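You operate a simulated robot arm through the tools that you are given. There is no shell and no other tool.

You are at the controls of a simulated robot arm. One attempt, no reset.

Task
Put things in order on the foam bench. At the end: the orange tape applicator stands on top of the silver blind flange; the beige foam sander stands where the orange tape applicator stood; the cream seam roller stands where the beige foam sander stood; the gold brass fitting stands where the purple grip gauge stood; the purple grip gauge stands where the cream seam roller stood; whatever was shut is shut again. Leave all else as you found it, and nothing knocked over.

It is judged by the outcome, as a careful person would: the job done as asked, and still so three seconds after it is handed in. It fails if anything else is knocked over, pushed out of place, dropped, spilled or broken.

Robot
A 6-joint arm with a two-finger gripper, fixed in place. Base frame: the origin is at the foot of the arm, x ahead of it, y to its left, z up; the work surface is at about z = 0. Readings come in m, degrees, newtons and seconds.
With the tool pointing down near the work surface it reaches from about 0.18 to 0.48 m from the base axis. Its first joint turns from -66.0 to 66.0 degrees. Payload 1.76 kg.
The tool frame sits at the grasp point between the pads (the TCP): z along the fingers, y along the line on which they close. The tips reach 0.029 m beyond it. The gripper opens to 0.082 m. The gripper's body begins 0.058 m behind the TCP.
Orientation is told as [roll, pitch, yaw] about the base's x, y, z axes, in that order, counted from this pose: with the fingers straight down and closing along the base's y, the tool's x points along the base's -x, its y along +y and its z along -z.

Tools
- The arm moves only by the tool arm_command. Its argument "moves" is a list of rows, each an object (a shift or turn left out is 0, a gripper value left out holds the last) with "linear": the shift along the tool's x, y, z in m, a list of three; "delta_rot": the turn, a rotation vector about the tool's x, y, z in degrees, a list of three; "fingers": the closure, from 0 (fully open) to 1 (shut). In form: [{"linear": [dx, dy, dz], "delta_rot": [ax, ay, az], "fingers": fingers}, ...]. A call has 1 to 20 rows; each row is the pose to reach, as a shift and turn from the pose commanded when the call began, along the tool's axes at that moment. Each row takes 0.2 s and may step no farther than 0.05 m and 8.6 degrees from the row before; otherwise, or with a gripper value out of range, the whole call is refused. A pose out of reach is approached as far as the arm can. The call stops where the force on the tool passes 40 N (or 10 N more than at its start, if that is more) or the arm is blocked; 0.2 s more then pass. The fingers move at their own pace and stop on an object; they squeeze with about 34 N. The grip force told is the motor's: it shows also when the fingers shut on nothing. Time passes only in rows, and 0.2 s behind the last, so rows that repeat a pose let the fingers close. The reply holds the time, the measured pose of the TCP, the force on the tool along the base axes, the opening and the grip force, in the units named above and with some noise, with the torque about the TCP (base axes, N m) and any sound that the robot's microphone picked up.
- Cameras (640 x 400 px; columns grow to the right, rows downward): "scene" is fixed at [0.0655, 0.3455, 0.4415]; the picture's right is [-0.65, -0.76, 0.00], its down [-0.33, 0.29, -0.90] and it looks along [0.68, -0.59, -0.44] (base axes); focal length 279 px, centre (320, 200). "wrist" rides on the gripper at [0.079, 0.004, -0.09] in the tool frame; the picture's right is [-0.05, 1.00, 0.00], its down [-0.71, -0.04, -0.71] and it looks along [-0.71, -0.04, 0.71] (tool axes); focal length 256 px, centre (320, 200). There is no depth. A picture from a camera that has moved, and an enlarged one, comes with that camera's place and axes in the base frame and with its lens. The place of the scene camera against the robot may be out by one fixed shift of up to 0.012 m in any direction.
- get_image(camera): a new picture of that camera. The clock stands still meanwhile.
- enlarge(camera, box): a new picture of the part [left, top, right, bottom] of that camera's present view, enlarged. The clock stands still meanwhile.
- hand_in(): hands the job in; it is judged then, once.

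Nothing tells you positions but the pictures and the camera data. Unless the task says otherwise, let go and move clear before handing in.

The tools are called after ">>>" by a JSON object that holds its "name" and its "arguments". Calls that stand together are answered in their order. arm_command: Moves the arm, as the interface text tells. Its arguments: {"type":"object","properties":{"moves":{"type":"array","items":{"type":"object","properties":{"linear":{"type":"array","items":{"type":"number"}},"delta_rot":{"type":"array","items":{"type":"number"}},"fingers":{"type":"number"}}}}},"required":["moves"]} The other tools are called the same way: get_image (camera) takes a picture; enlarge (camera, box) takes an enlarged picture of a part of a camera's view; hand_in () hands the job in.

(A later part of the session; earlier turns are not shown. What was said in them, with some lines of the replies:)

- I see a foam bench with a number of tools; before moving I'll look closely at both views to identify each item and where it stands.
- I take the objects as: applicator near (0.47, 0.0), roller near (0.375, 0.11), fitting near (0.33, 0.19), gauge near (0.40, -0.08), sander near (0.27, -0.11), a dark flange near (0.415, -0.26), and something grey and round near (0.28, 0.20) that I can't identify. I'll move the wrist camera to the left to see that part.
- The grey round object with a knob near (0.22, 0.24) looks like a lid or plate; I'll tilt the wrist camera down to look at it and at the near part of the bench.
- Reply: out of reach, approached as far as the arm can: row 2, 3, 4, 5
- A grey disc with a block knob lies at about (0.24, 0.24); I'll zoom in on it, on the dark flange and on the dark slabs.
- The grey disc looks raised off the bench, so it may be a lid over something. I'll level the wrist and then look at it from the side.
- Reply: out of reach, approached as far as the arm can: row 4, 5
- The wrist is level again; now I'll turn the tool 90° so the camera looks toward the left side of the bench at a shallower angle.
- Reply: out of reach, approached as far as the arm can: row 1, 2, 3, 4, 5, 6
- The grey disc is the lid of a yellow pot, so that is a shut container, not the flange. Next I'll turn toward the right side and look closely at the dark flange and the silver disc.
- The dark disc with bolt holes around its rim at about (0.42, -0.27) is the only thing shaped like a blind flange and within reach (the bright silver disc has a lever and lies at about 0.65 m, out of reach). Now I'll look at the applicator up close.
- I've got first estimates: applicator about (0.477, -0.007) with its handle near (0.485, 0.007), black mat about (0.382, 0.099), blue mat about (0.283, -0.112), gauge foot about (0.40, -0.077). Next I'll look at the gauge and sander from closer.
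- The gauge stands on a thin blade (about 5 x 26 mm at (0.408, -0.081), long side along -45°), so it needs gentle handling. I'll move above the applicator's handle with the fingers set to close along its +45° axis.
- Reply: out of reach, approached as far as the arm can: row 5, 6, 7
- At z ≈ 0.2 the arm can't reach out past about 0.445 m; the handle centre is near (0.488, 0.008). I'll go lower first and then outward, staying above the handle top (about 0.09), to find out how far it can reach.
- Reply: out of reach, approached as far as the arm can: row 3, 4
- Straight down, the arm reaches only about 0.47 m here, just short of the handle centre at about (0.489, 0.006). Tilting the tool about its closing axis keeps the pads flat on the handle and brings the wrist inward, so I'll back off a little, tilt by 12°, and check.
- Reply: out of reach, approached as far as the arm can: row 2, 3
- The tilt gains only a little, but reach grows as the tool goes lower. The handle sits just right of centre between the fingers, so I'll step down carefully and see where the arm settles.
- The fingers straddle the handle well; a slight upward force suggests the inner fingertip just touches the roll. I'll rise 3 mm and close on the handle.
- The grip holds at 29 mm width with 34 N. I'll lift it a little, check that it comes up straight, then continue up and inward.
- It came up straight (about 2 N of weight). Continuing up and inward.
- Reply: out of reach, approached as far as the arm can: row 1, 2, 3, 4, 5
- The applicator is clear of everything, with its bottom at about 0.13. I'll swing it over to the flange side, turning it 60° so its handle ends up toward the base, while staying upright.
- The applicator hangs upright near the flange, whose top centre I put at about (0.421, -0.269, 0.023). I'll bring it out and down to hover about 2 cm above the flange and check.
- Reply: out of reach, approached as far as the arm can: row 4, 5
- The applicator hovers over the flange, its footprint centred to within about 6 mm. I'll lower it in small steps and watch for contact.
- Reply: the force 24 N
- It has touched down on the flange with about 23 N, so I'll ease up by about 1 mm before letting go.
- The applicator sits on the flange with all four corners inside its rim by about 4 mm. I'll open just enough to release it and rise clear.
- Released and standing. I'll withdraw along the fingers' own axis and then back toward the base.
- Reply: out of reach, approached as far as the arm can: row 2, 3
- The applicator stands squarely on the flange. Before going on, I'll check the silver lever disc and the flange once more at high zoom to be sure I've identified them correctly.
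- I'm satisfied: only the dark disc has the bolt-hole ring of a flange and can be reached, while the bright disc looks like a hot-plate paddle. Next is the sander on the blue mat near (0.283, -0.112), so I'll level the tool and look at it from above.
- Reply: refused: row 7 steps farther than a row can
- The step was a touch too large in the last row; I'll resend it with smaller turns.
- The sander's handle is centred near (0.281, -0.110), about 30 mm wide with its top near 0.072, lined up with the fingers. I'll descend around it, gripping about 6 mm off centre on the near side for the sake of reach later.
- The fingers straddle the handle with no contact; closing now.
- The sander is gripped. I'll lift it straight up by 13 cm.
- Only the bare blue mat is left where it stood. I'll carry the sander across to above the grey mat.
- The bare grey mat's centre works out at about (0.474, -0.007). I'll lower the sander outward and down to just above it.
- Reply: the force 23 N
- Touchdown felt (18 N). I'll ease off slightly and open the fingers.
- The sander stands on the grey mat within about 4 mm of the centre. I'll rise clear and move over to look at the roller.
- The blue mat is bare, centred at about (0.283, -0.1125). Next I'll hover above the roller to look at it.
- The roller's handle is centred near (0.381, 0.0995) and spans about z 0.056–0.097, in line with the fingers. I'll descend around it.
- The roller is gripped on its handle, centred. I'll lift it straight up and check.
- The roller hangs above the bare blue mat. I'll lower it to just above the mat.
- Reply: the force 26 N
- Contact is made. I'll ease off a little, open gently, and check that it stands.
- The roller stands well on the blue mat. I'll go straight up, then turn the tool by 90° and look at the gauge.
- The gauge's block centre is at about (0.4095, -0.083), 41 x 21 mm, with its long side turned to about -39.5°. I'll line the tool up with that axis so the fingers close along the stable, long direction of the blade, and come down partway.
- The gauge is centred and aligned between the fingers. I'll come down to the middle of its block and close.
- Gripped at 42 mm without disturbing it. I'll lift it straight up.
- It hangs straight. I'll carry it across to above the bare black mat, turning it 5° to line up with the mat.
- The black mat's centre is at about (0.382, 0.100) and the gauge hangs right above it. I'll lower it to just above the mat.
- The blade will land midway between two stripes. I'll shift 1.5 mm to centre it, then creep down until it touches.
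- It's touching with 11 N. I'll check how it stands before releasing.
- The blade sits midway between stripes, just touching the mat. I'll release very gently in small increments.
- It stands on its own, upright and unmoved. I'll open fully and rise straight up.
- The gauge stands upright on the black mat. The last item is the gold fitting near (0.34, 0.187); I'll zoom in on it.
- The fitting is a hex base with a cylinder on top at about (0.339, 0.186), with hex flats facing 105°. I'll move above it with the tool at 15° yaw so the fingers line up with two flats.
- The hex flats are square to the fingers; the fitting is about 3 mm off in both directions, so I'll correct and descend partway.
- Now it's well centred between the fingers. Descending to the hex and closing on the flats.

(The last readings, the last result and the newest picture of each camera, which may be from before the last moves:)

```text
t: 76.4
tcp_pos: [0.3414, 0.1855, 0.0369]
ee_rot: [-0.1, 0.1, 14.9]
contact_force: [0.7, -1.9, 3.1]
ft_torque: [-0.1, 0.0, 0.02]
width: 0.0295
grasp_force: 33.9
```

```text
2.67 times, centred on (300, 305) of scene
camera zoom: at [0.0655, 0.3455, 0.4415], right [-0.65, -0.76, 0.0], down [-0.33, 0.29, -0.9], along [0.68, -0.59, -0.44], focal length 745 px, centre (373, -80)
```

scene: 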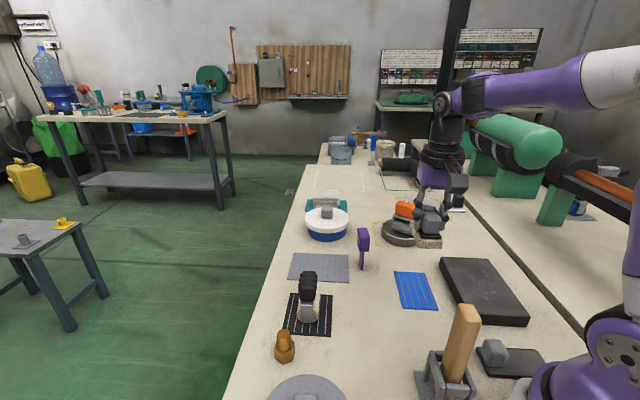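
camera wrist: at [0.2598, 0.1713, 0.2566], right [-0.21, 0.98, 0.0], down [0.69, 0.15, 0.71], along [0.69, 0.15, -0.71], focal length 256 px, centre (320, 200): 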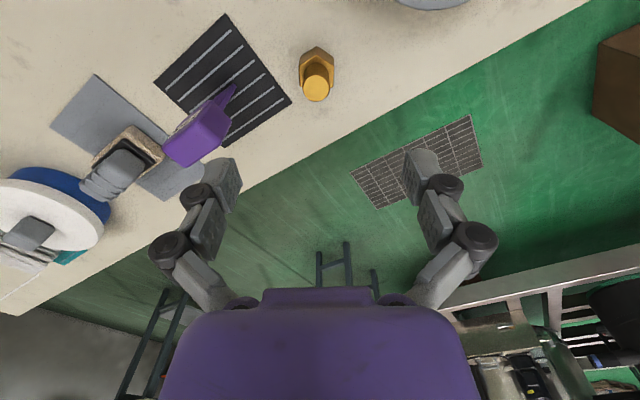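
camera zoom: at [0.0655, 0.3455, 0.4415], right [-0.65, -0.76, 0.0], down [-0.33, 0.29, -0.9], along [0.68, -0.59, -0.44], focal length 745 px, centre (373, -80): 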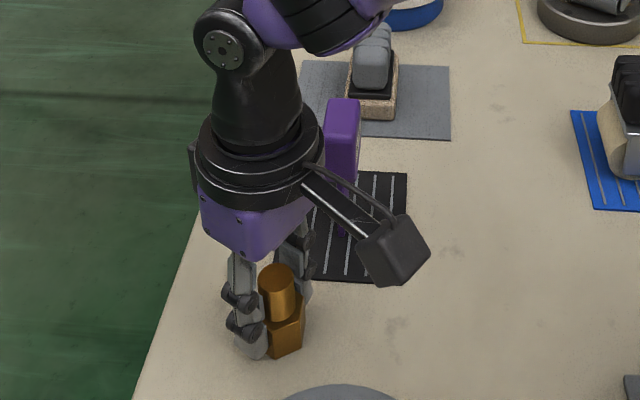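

Gripped on the flats. Lifting straight up.

>>> {"name": "arm_command", "arguments": {"moves": [{"linear": [0, 0, -0.015], "fingers": 1.0}, {"linear": [0, 0, -0.05], "fingers": 1.0}, {"linear": [0, 0, -0.095], "fingers": 1.0}, {"linear": [0, 0, -0.14], "fingers": 1.0}, {"linear": [0, 0, -0.14], "fingers": 1.0}]}}

>>> {"name": "enlarge", "arguments": {"camera": "scene", "box": [240, 190, 400, 380]}}

```text
t: 77.6
tcp_pos: [0.3438, 0.1851, 0.1788]
ee_rot: [0.0, 0.1, 14.9]
contact_force: [-0.3, 0.1, -0.7]
ft_torque: [0.01, -0.02, -0.01]
width: 0.0293
grasp_force: 34.0
```

```text
2.11 times, centred on (320, 285) of scene
camera zoom: at [0.0655, 0.3455, 0.4415], right [-0.65, -0.76, 0.0], down [-0.33, 0.29, -0.9], along [0.68, -0.59, -0.44], focal length 588 px, centre (320, 21)
```

zoom: 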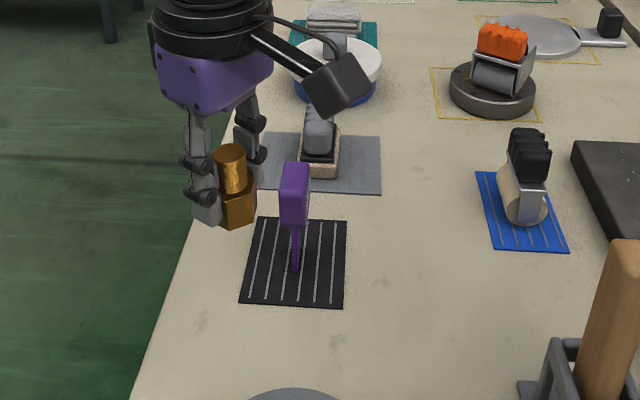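

All stable. I'll carry the fitting around the base side, clear of the gauge and sander, to where the gauge stood at about (0.4105, -0.0835).

>>> {"name": "arm_command", "arguments": {"moves": [{"linear": [0.0369, -0.0319, 0], "fingers": 1.0}, {"linear": [0.0533, -0.0741, 0], "fingers": 1.0}, {"linear": [0.0601, -0.1188, 0], "fingers": 1.0}, {"linear": [0.0566, -0.1643, 0], "fingers": 1.0}, {"linear": [0.0425, -0.2084, 0], "fingers": 1.0}, {"linear": [0.0225, -0.2499, 0], "fingers": 1.0}, {"linear": [0.0013, -0.2773, 0], "fingers": 1.0}, {"linear": [0.0013, -0.2773, 0.03], "fingers": 1.0}, {"linear": [0.0013, -0.2773, 0.03], "fingers": 1.0}]}}

>>> {"name": "get_image", "arguments": {"camera": "wrist"}}

>>> {"name": "enlarge", "arguments": {"camera": "scene", "box": [280, 170, 450, 300]}}

```text
t: 79.6
tcp_pos: [0.4119, -0.0849, 0.1488]
ee_rot: [0.0, -0.1, 15.1]
contact_force: [-0.4, -0.3, -0.8]
ft_torque: [0.0, -0.01, -0.01]
width: 0.0292
grasp_force: 33.7
```

```text
taken
camera wrist: at [0.3336, -0.1003, 0.2375], right [-0.21, 0.98, 0.0], down [0.69, 0.15, 0.71], along [0.69, 0.15, -0.71], focal length 256 px, centre (320, 200)
```

wrist: 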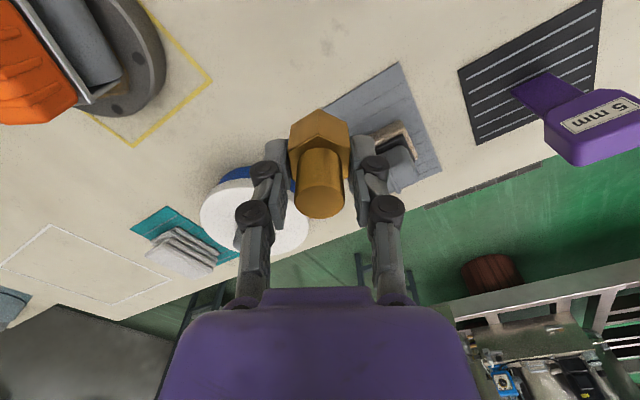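

```text
3.08 times, centred on (365, 235) of scene
camera zoom: at [0.0655, 0.3455, 0.4415], right [-0.65, -0.76, 0.0], down [-0.33, 0.29, -0.9], along [0.68, -0.59, -0.44], focal length 859 px, centre (182, 92)
```

zoom: 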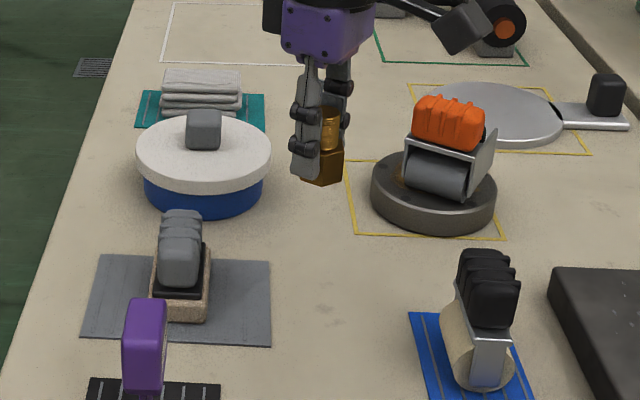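

>>> {"name": "arm_command", "arguments": {"moves": [{"linear": [0, 0.001, 0.035], "fingers": 1.0}, {"linear": [0, 0.001, 0.07], "fingers": 1.0}, {"linear": [0, 0.001, 0.103], "fingers": 1.0}, {"linear": [0, 0.001, 0.103], "fingers": 1.0}]}}

>>> {"name": "enlarge", "arguments": {"camera": "scene", "box": [320, 210, 400, 290]}}

```text
t: 80.6
tcp_pos: [0.4115, -0.0833, 0.0457]
ee_rot: [0.0, -0.1, 15.0]
contact_force: [0.6, -0.5, -2.0]
ft_torque: [-0.01, -0.01, -0.01]
width: 0.0291
grasp_force: 33.9
```

```text
5.00 times, centred on (360, 250) of scene
camera zoom: at [0.0655, 0.3455, 0.4415], right [-0.65, -0.76, 0.0], down [-0.33, 0.29, -0.9], along [0.68, -0.59, -0.44], focal length 1396 px, centre (120, -50)
```

zoom: 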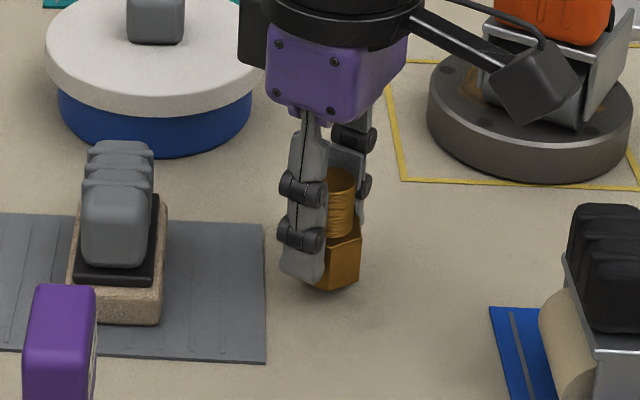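

>>> {"name": "arm_command", "arguments": {"moves": [{"linear": [0, 0, 0.004], "fingers": 1.0}, {"linear": [0, 0, 0.0065], "fingers": 1.0}, {"linear": [0, 0, 0.0065], "fingers": 1.0}]}}

>>> {"name": "enlarge", "arguments": {"camera": "scene", "box": [330, 220, 390, 280]}}

>>> {"name": "enlarge", "arguments": {"camera": "wrist", "box": [200, 40, 440, 220]}}

```text
t: 81.4
tcp_pos: [0.4112, -0.0827, 0.0381]
ee_rot: [0.0, 0.1, 15.0]
contact_force: [0.6, 0.0, -1.2]
ft_torque: [0.0, -0.02, 0.02]
width: 0.0292
grasp_force: 34.2
```

```text
6.67 times, centred on (360, 250) of scene
camera zoom: at [0.0655, 0.3455, 0.4415], right [-0.65, -0.76, 0.0], down [-0.33, 0.29, -0.9], along [0.68, -0.59, -0.44], focal length 1862 px, centre (53, -133)
```

zoom: 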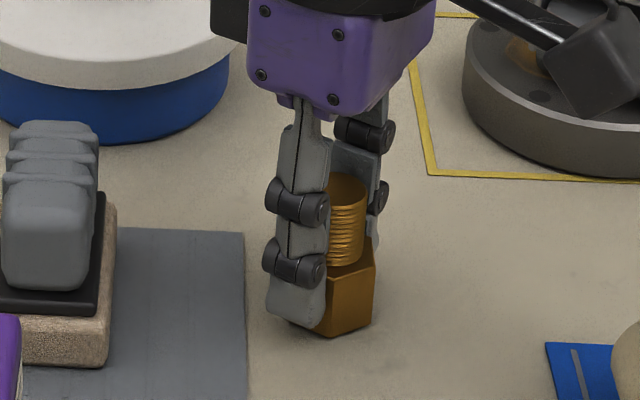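

```text
2.22 times, centred on (320, 130) of wrist
camera zoom: at [0.3341, -0.0984, 0.1282], right [-0.21, 0.98, 0.0], down [0.69, 0.15, 0.71], along [0.69, 0.15, -0.71], focal length 569 px, centre (320, 356)
```

zoom: 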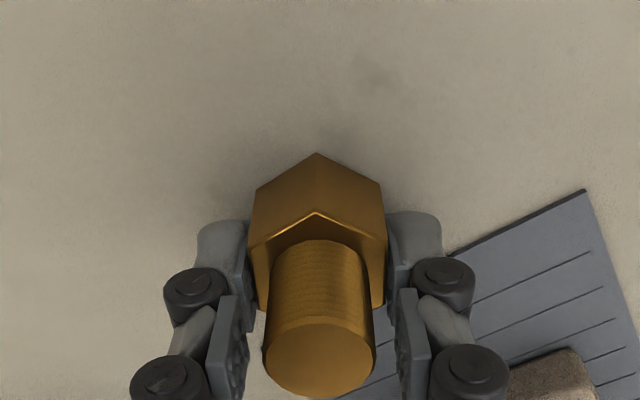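

The hex base sits within about 1 mm of the gauge's old footprint in the scene view. I'll lower the last millimetre.

>>> {"name": "arm_command", "arguments": {"moves": [{"linear": [0, 0, 0.001], "fingers": 1.0}, {"linear": [0, 0, 0.0015], "fingers": 1.0}, {"linear": [0, 0, 0.0015], "fingers": 1.0}]}}

```text
t: 82.2
tcp_pos: [0.4116, -0.0834, 0.0369]
ee_rot: [0.0, 0.0, 15.0]
contact_force: [0.8, -0.5, -0.3]
ft_torque: [0.01, -0.03, 0.02]
width: 0.0294
grasp_force: 34.2
```

>>> {"name": "arm_command", "arguments": {"moves": [{"linear": [0, 0, 0.0006], "fingers": 1.0}, {"linear": [0, 0, 0.0006], "fingers": 1.0}]}}

```text
t: 82.8
tcp_pos: [0.4114, -0.0822, 0.0371]
ee_rot: [-0.1, 0.0, 15.0]
contact_force: [-2.1, -0.4, 9.3]
ft_torque: [-0.05, 0.15, 0.03]
width: 0.0293
grasp_force: 33.6
```

Contact with 9 N. Releasing gently.

>>> {"name": "arm_command", "arguments": {"moves": [{"linear": [0, 0, -0.0004], "fingers": 0.64}, {"linear": [0, 0, -0.0004], "fingers": 0.6}, {"linear": [0, 0, -0.0004], "fingers": 0.5}, {"linear": [0, 0, -0.0004], "fingers": 0.35}, {"linear": [0, 0, -0.0004], "fingers": 0.2}, {"linear": [0, 0, -0.0004], "fingers": 0.2}]}}

>>> {"name": "enlarge", "arguments": {"camera": "wrist", "box": [200, 40, 440, 220]}}

>>> {"name": "enlarge", "arguments": {"camera": "scene", "box": [330, 220, 390, 280]}}

```text
t: 84.2
tcp_pos: [0.411, -0.0838, 0.0374]
ee_rot: [0.0, -0.1, 15.0]
contact_force: [0.2, -0.4, -0.3]
ft_torque: [0.02, 0.04, 0.0]
width: 0.0656
grasp_force: 0.0
```

```text
2.22 times, centred on (320, 130) of wrist
camera zoom: at [0.3333, -0.0985, 0.1263], right [-0.21, 0.98, 0.0], down [0.69, 0.15, 0.71], along [0.69, 0.15, -0.71], focal length 569 px, centre (320, 356)
```

zoom: 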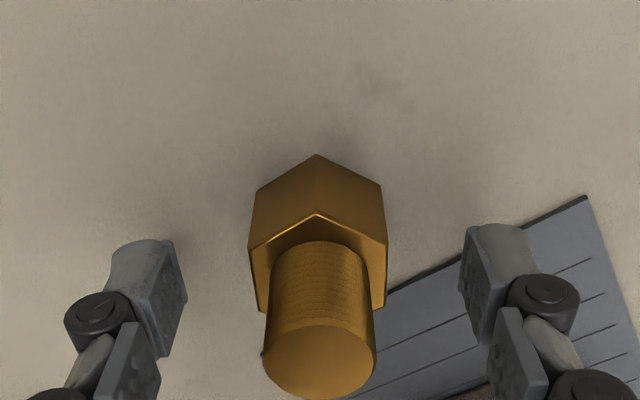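

```text
6.67 times, centred on (360, 250) of scene
camera zoom: at [0.0655, 0.3455, 0.4415], right [-0.65, -0.76, 0.0], down [-0.33, 0.29, -0.9], along [0.68, -0.59, -0.44], focal length 1862 px, centre (53, -133)
```

zoom: 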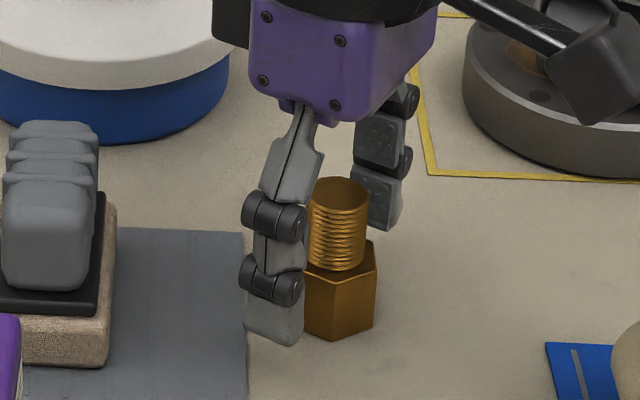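

The fitting stands where the gauge stood. I'll rise straight up and withdraw toward the base for a final check.

>>> {"name": "arm_command", "arguments": {"moves": [{"linear": [0, 0, -0.02]}, {"linear": [0, 0, -0.05]}, {"linear": [0, 0, -0.09]}, {"linear": [0, 0, -0.13]}, {"linear": [0.03, 0, -0.16]}, {"linear": [0.07, 0, -0.18]}, {"linear": [0.1, 0, -0.2], "fingers": 0.0}, {"linear": [0.1, 0, -0.2]}]}}

>>> {"name": "get_image", "arguments": {"camera": "scene"}}

>>> {"name": "get_image", "arguments": {"camera": "wrist"}}

>>> {"name": "enlarge", "arguments": {"camera": "scene", "box": [250, 180, 450, 350]}}

```text
t: 86.0
tcp_pos: [0.3144, -0.1067, 0.2391]
ee_rot: [0.1, -0.1, 15.0]
contact_force: [0.5, -0.5, 0.1]
ft_torque: [0.04, -0.03, 0.0]
width: 0.0822
grasp_force: 0.1
```

```text
taken
```

scene: 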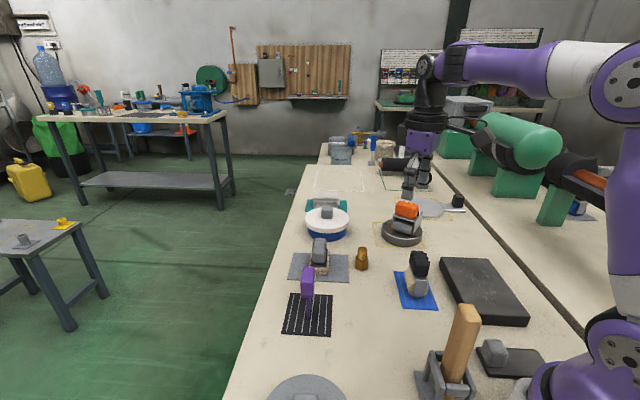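

```text
taken
camera wrist: at [0.2372, -0.1223, 0.3286], right [-0.21, 0.98, 0.0], down [0.69, 0.15, 0.71], along [0.69, 0.15, -0.71], focal length 256 px, centre (320, 200)
```

wrist: 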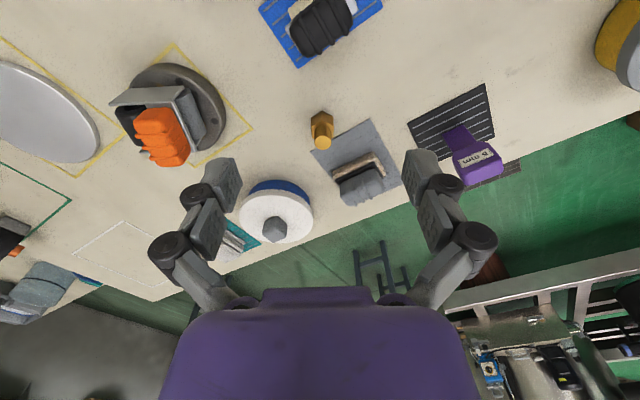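

```text
2.35 times, centred on (350, 265) of scene
camera zoom: at [0.0655, 0.3455, 0.4415], right [-0.65, -0.76, 0.0], down [-0.33, 0.29, -0.9], along [0.68, -0.59, -0.44], focal length 657 px, centre (249, 47)
```

zoom: 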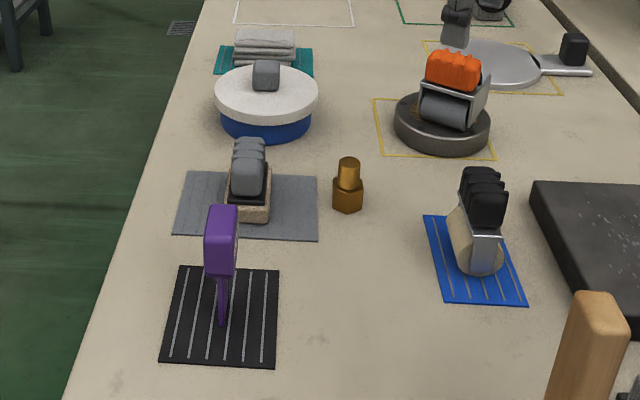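

Everything stands where asked, and the pots are still shut. Before handing in, I'll look over the right-hand part of the bench, which I haven't seen fully, to be sure no other flange is there.

>>> {"name": "arm_command", "arguments": {"moves": [{"linear": [0.005, 0, -0.005], "delta_rot": [0, 0, 8.2]}, {"linear": [0.01, 0, -0.01], "delta_rot": [0, 0, 16.4]}, {"linear": [0.015, 0, -0.015], "delta_rot": [0, 0, 24.6]}, {"linear": [0.02, 0.001, -0.02], "delta_rot": [0, 0, 32.8]}, {"linear": [0.025, 0.001, -0.02], "delta_rot": [0, 0, 41]}, {"linear": [0.03, 0.002, -0.02], "delta_rot": [0, 0, 49.2]}, {"linear": [0.035, 0.002, -0.02], "delta_rot": [0, 0, 57.4]}, {"linear": [0.04, 0.003, -0.02], "delta_rot": [0, 0, 65.6]}, {"linear": [0.045, 0.003, -0.02], "delta_rot": [0, 0, 73.8]}, {"linear": [0.05, 0.004, -0.02], "delta_rot": [0, 0, 82]}, {"linear": [0.055, 0.004, -0.02], "delta_rot": [0, 0, 90.2]}, {"linear": [0.06, 0.004, -0.02], "delta_rot": [0, 0, 98.4]}, {"linear": [0.06, 0.004, -0.02], "delta_rot": [0, 0, 105]}, {"linear": [0.06, 0.004, -0.02], "delta_rot": [0, 0, 105]}]}}

>>> {"name": "get_image", "arguments": {"camera": "wrist"}}

>>> {"name": "get_image", "arguments": {"camera": "scene"}}

```text
t: 89.0
tcp_pos: [0.2555, -0.1218, 0.2568]
ee_rot: [0.1, 0.0, -90.2]
contact_force: [-0.5, 0.2, -0.3]
ft_torque: [0.02, 0.0, 0.01]
width: 0.0818
grasp_force: 0.0
```

```text
taken
camera wrist: at [0.2592, -0.0404, 0.3462], right [1.0, -0.06, 0.0], down [-0.04, -0.71, 0.71], along [-0.04, -0.71, -0.71], focal length 256 px, centre (320, 200)
```

wrist: 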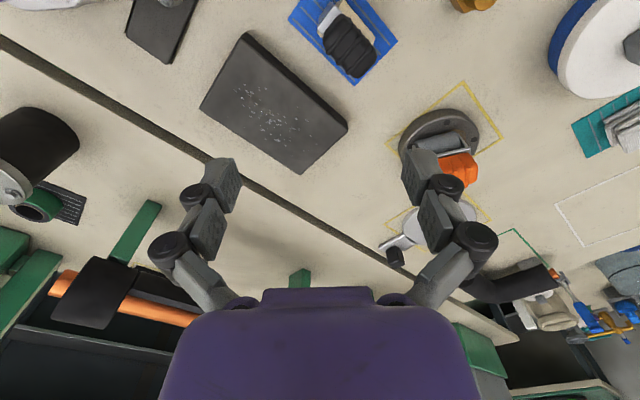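

```text
taken
```

scene: 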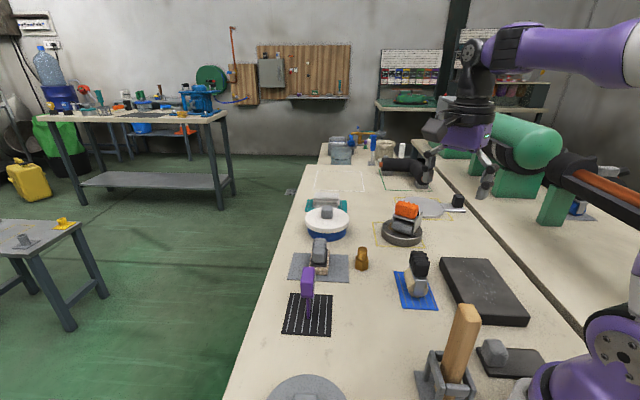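

No other flange is around. I'll take one last zoomed look at the flange with the applicator and the other moved items.

>>> {"name": "enlarge", "arguments": {"camera": "wrist", "box": [370, 70, 510, 200]}}

>>> {"name": "enlarge", "arguments": {"camera": "scene", "box": [270, 190, 450, 345]}}

>>> {"name": "enlarge", "arguments": {"camera": "wrist", "box": [280, 0, 420, 90]}}

```text
3.08 times, centred on (440, 135) of wrist
camera zoom: at [0.2592, -0.0404, 0.3462], right [1.0, -0.06, 0.0], down [-0.04, -0.71, 0.71], along [-0.04, -0.71, -0.71], focal length 788 px, centre (-49, 400)
```

zoom: 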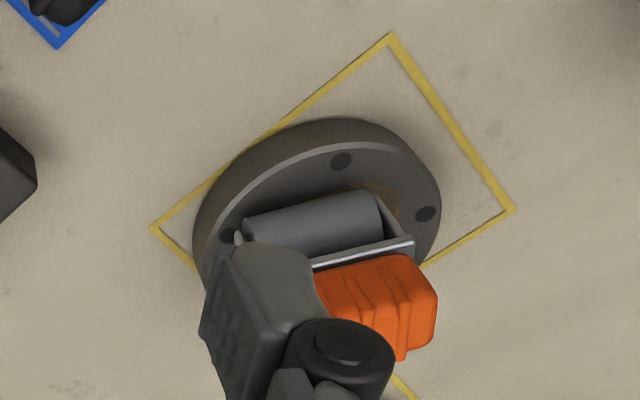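

```text
2.58 times, centred on (360, 268) of scene
camera zoom: at [0.0655, 0.3455, 0.4415], right [-0.65, -0.76, 0.0], down [-0.33, 0.29, -0.9], along [0.68, -0.59, -0.44], focal length 721 px, centre (217, 26)
```

zoom: 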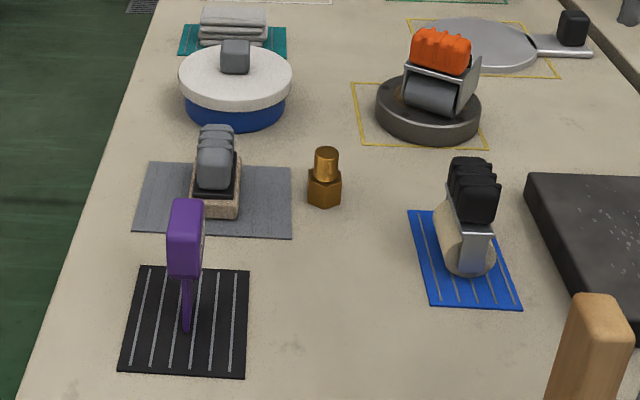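

```text
4.44 times, centred on (350, 45) of wrist
camera zoom: at [0.2592, -0.0404, 0.3462], right [1.0, -0.06, 0.0], down [-0.04, -0.71, 0.71], along [-0.04, -0.71, -0.71], focal length 1138 px, centre (187, 889)
```

zoom: 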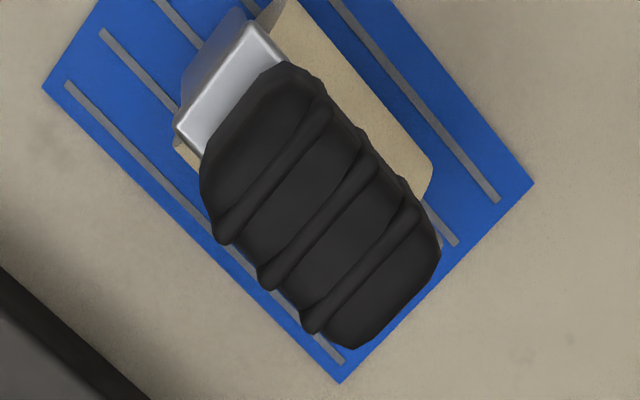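

The applicator stands on the flange and the sander is on the grey mat. The roller is on the blue mat, the gauge on the black mat, and the fitting where the gauge stood. All are upright, both pots are still shut, and the arm is clear with its fingers open, so I'm handing in.

>>> {"name": "hand_in", "arguments": {}}

```text
The job is handed in.
```

I moved all five items and handed the job in. One identification is uncertain: which disc is the "silver blind flange".

I put the applicator on the dark disc with the ring of bolt holes, at about (0.42, -0.27). It is the only disc shaped like a blind flange, and it was just within reach. By colour alone, the brighter silver disc with a lever would fit "silver" better, but it has no bolt holes and lies about 0.65 m out, beyond reach. If that disc was meant, this part of the task is wrong.

| Item | Where it stands now | How close |
|---|---|---|
| Orange tape applicator | On the dark bolt-holed flange | Within about 3 mm of its centre |
| Beige foam sander | Applicator's old spot (grey mat) | Within about 4 mm |
| Cream seam roller | Sander's old spot (blue mat) | Within about 2–3 mm |
| Purple grip gauge | Roller's old spot (black mat), turned about 5° to line up with the mat | Within about 2 mm |
| Gold brass fitting | Gauge's old spot | Within about 1–2 mm |

In the last pictures all five were upright. I opened nothing, so both lidded pots stayed shut, and nothing else was knocked or shifted. The arm had let go and moved clear before I handed in.
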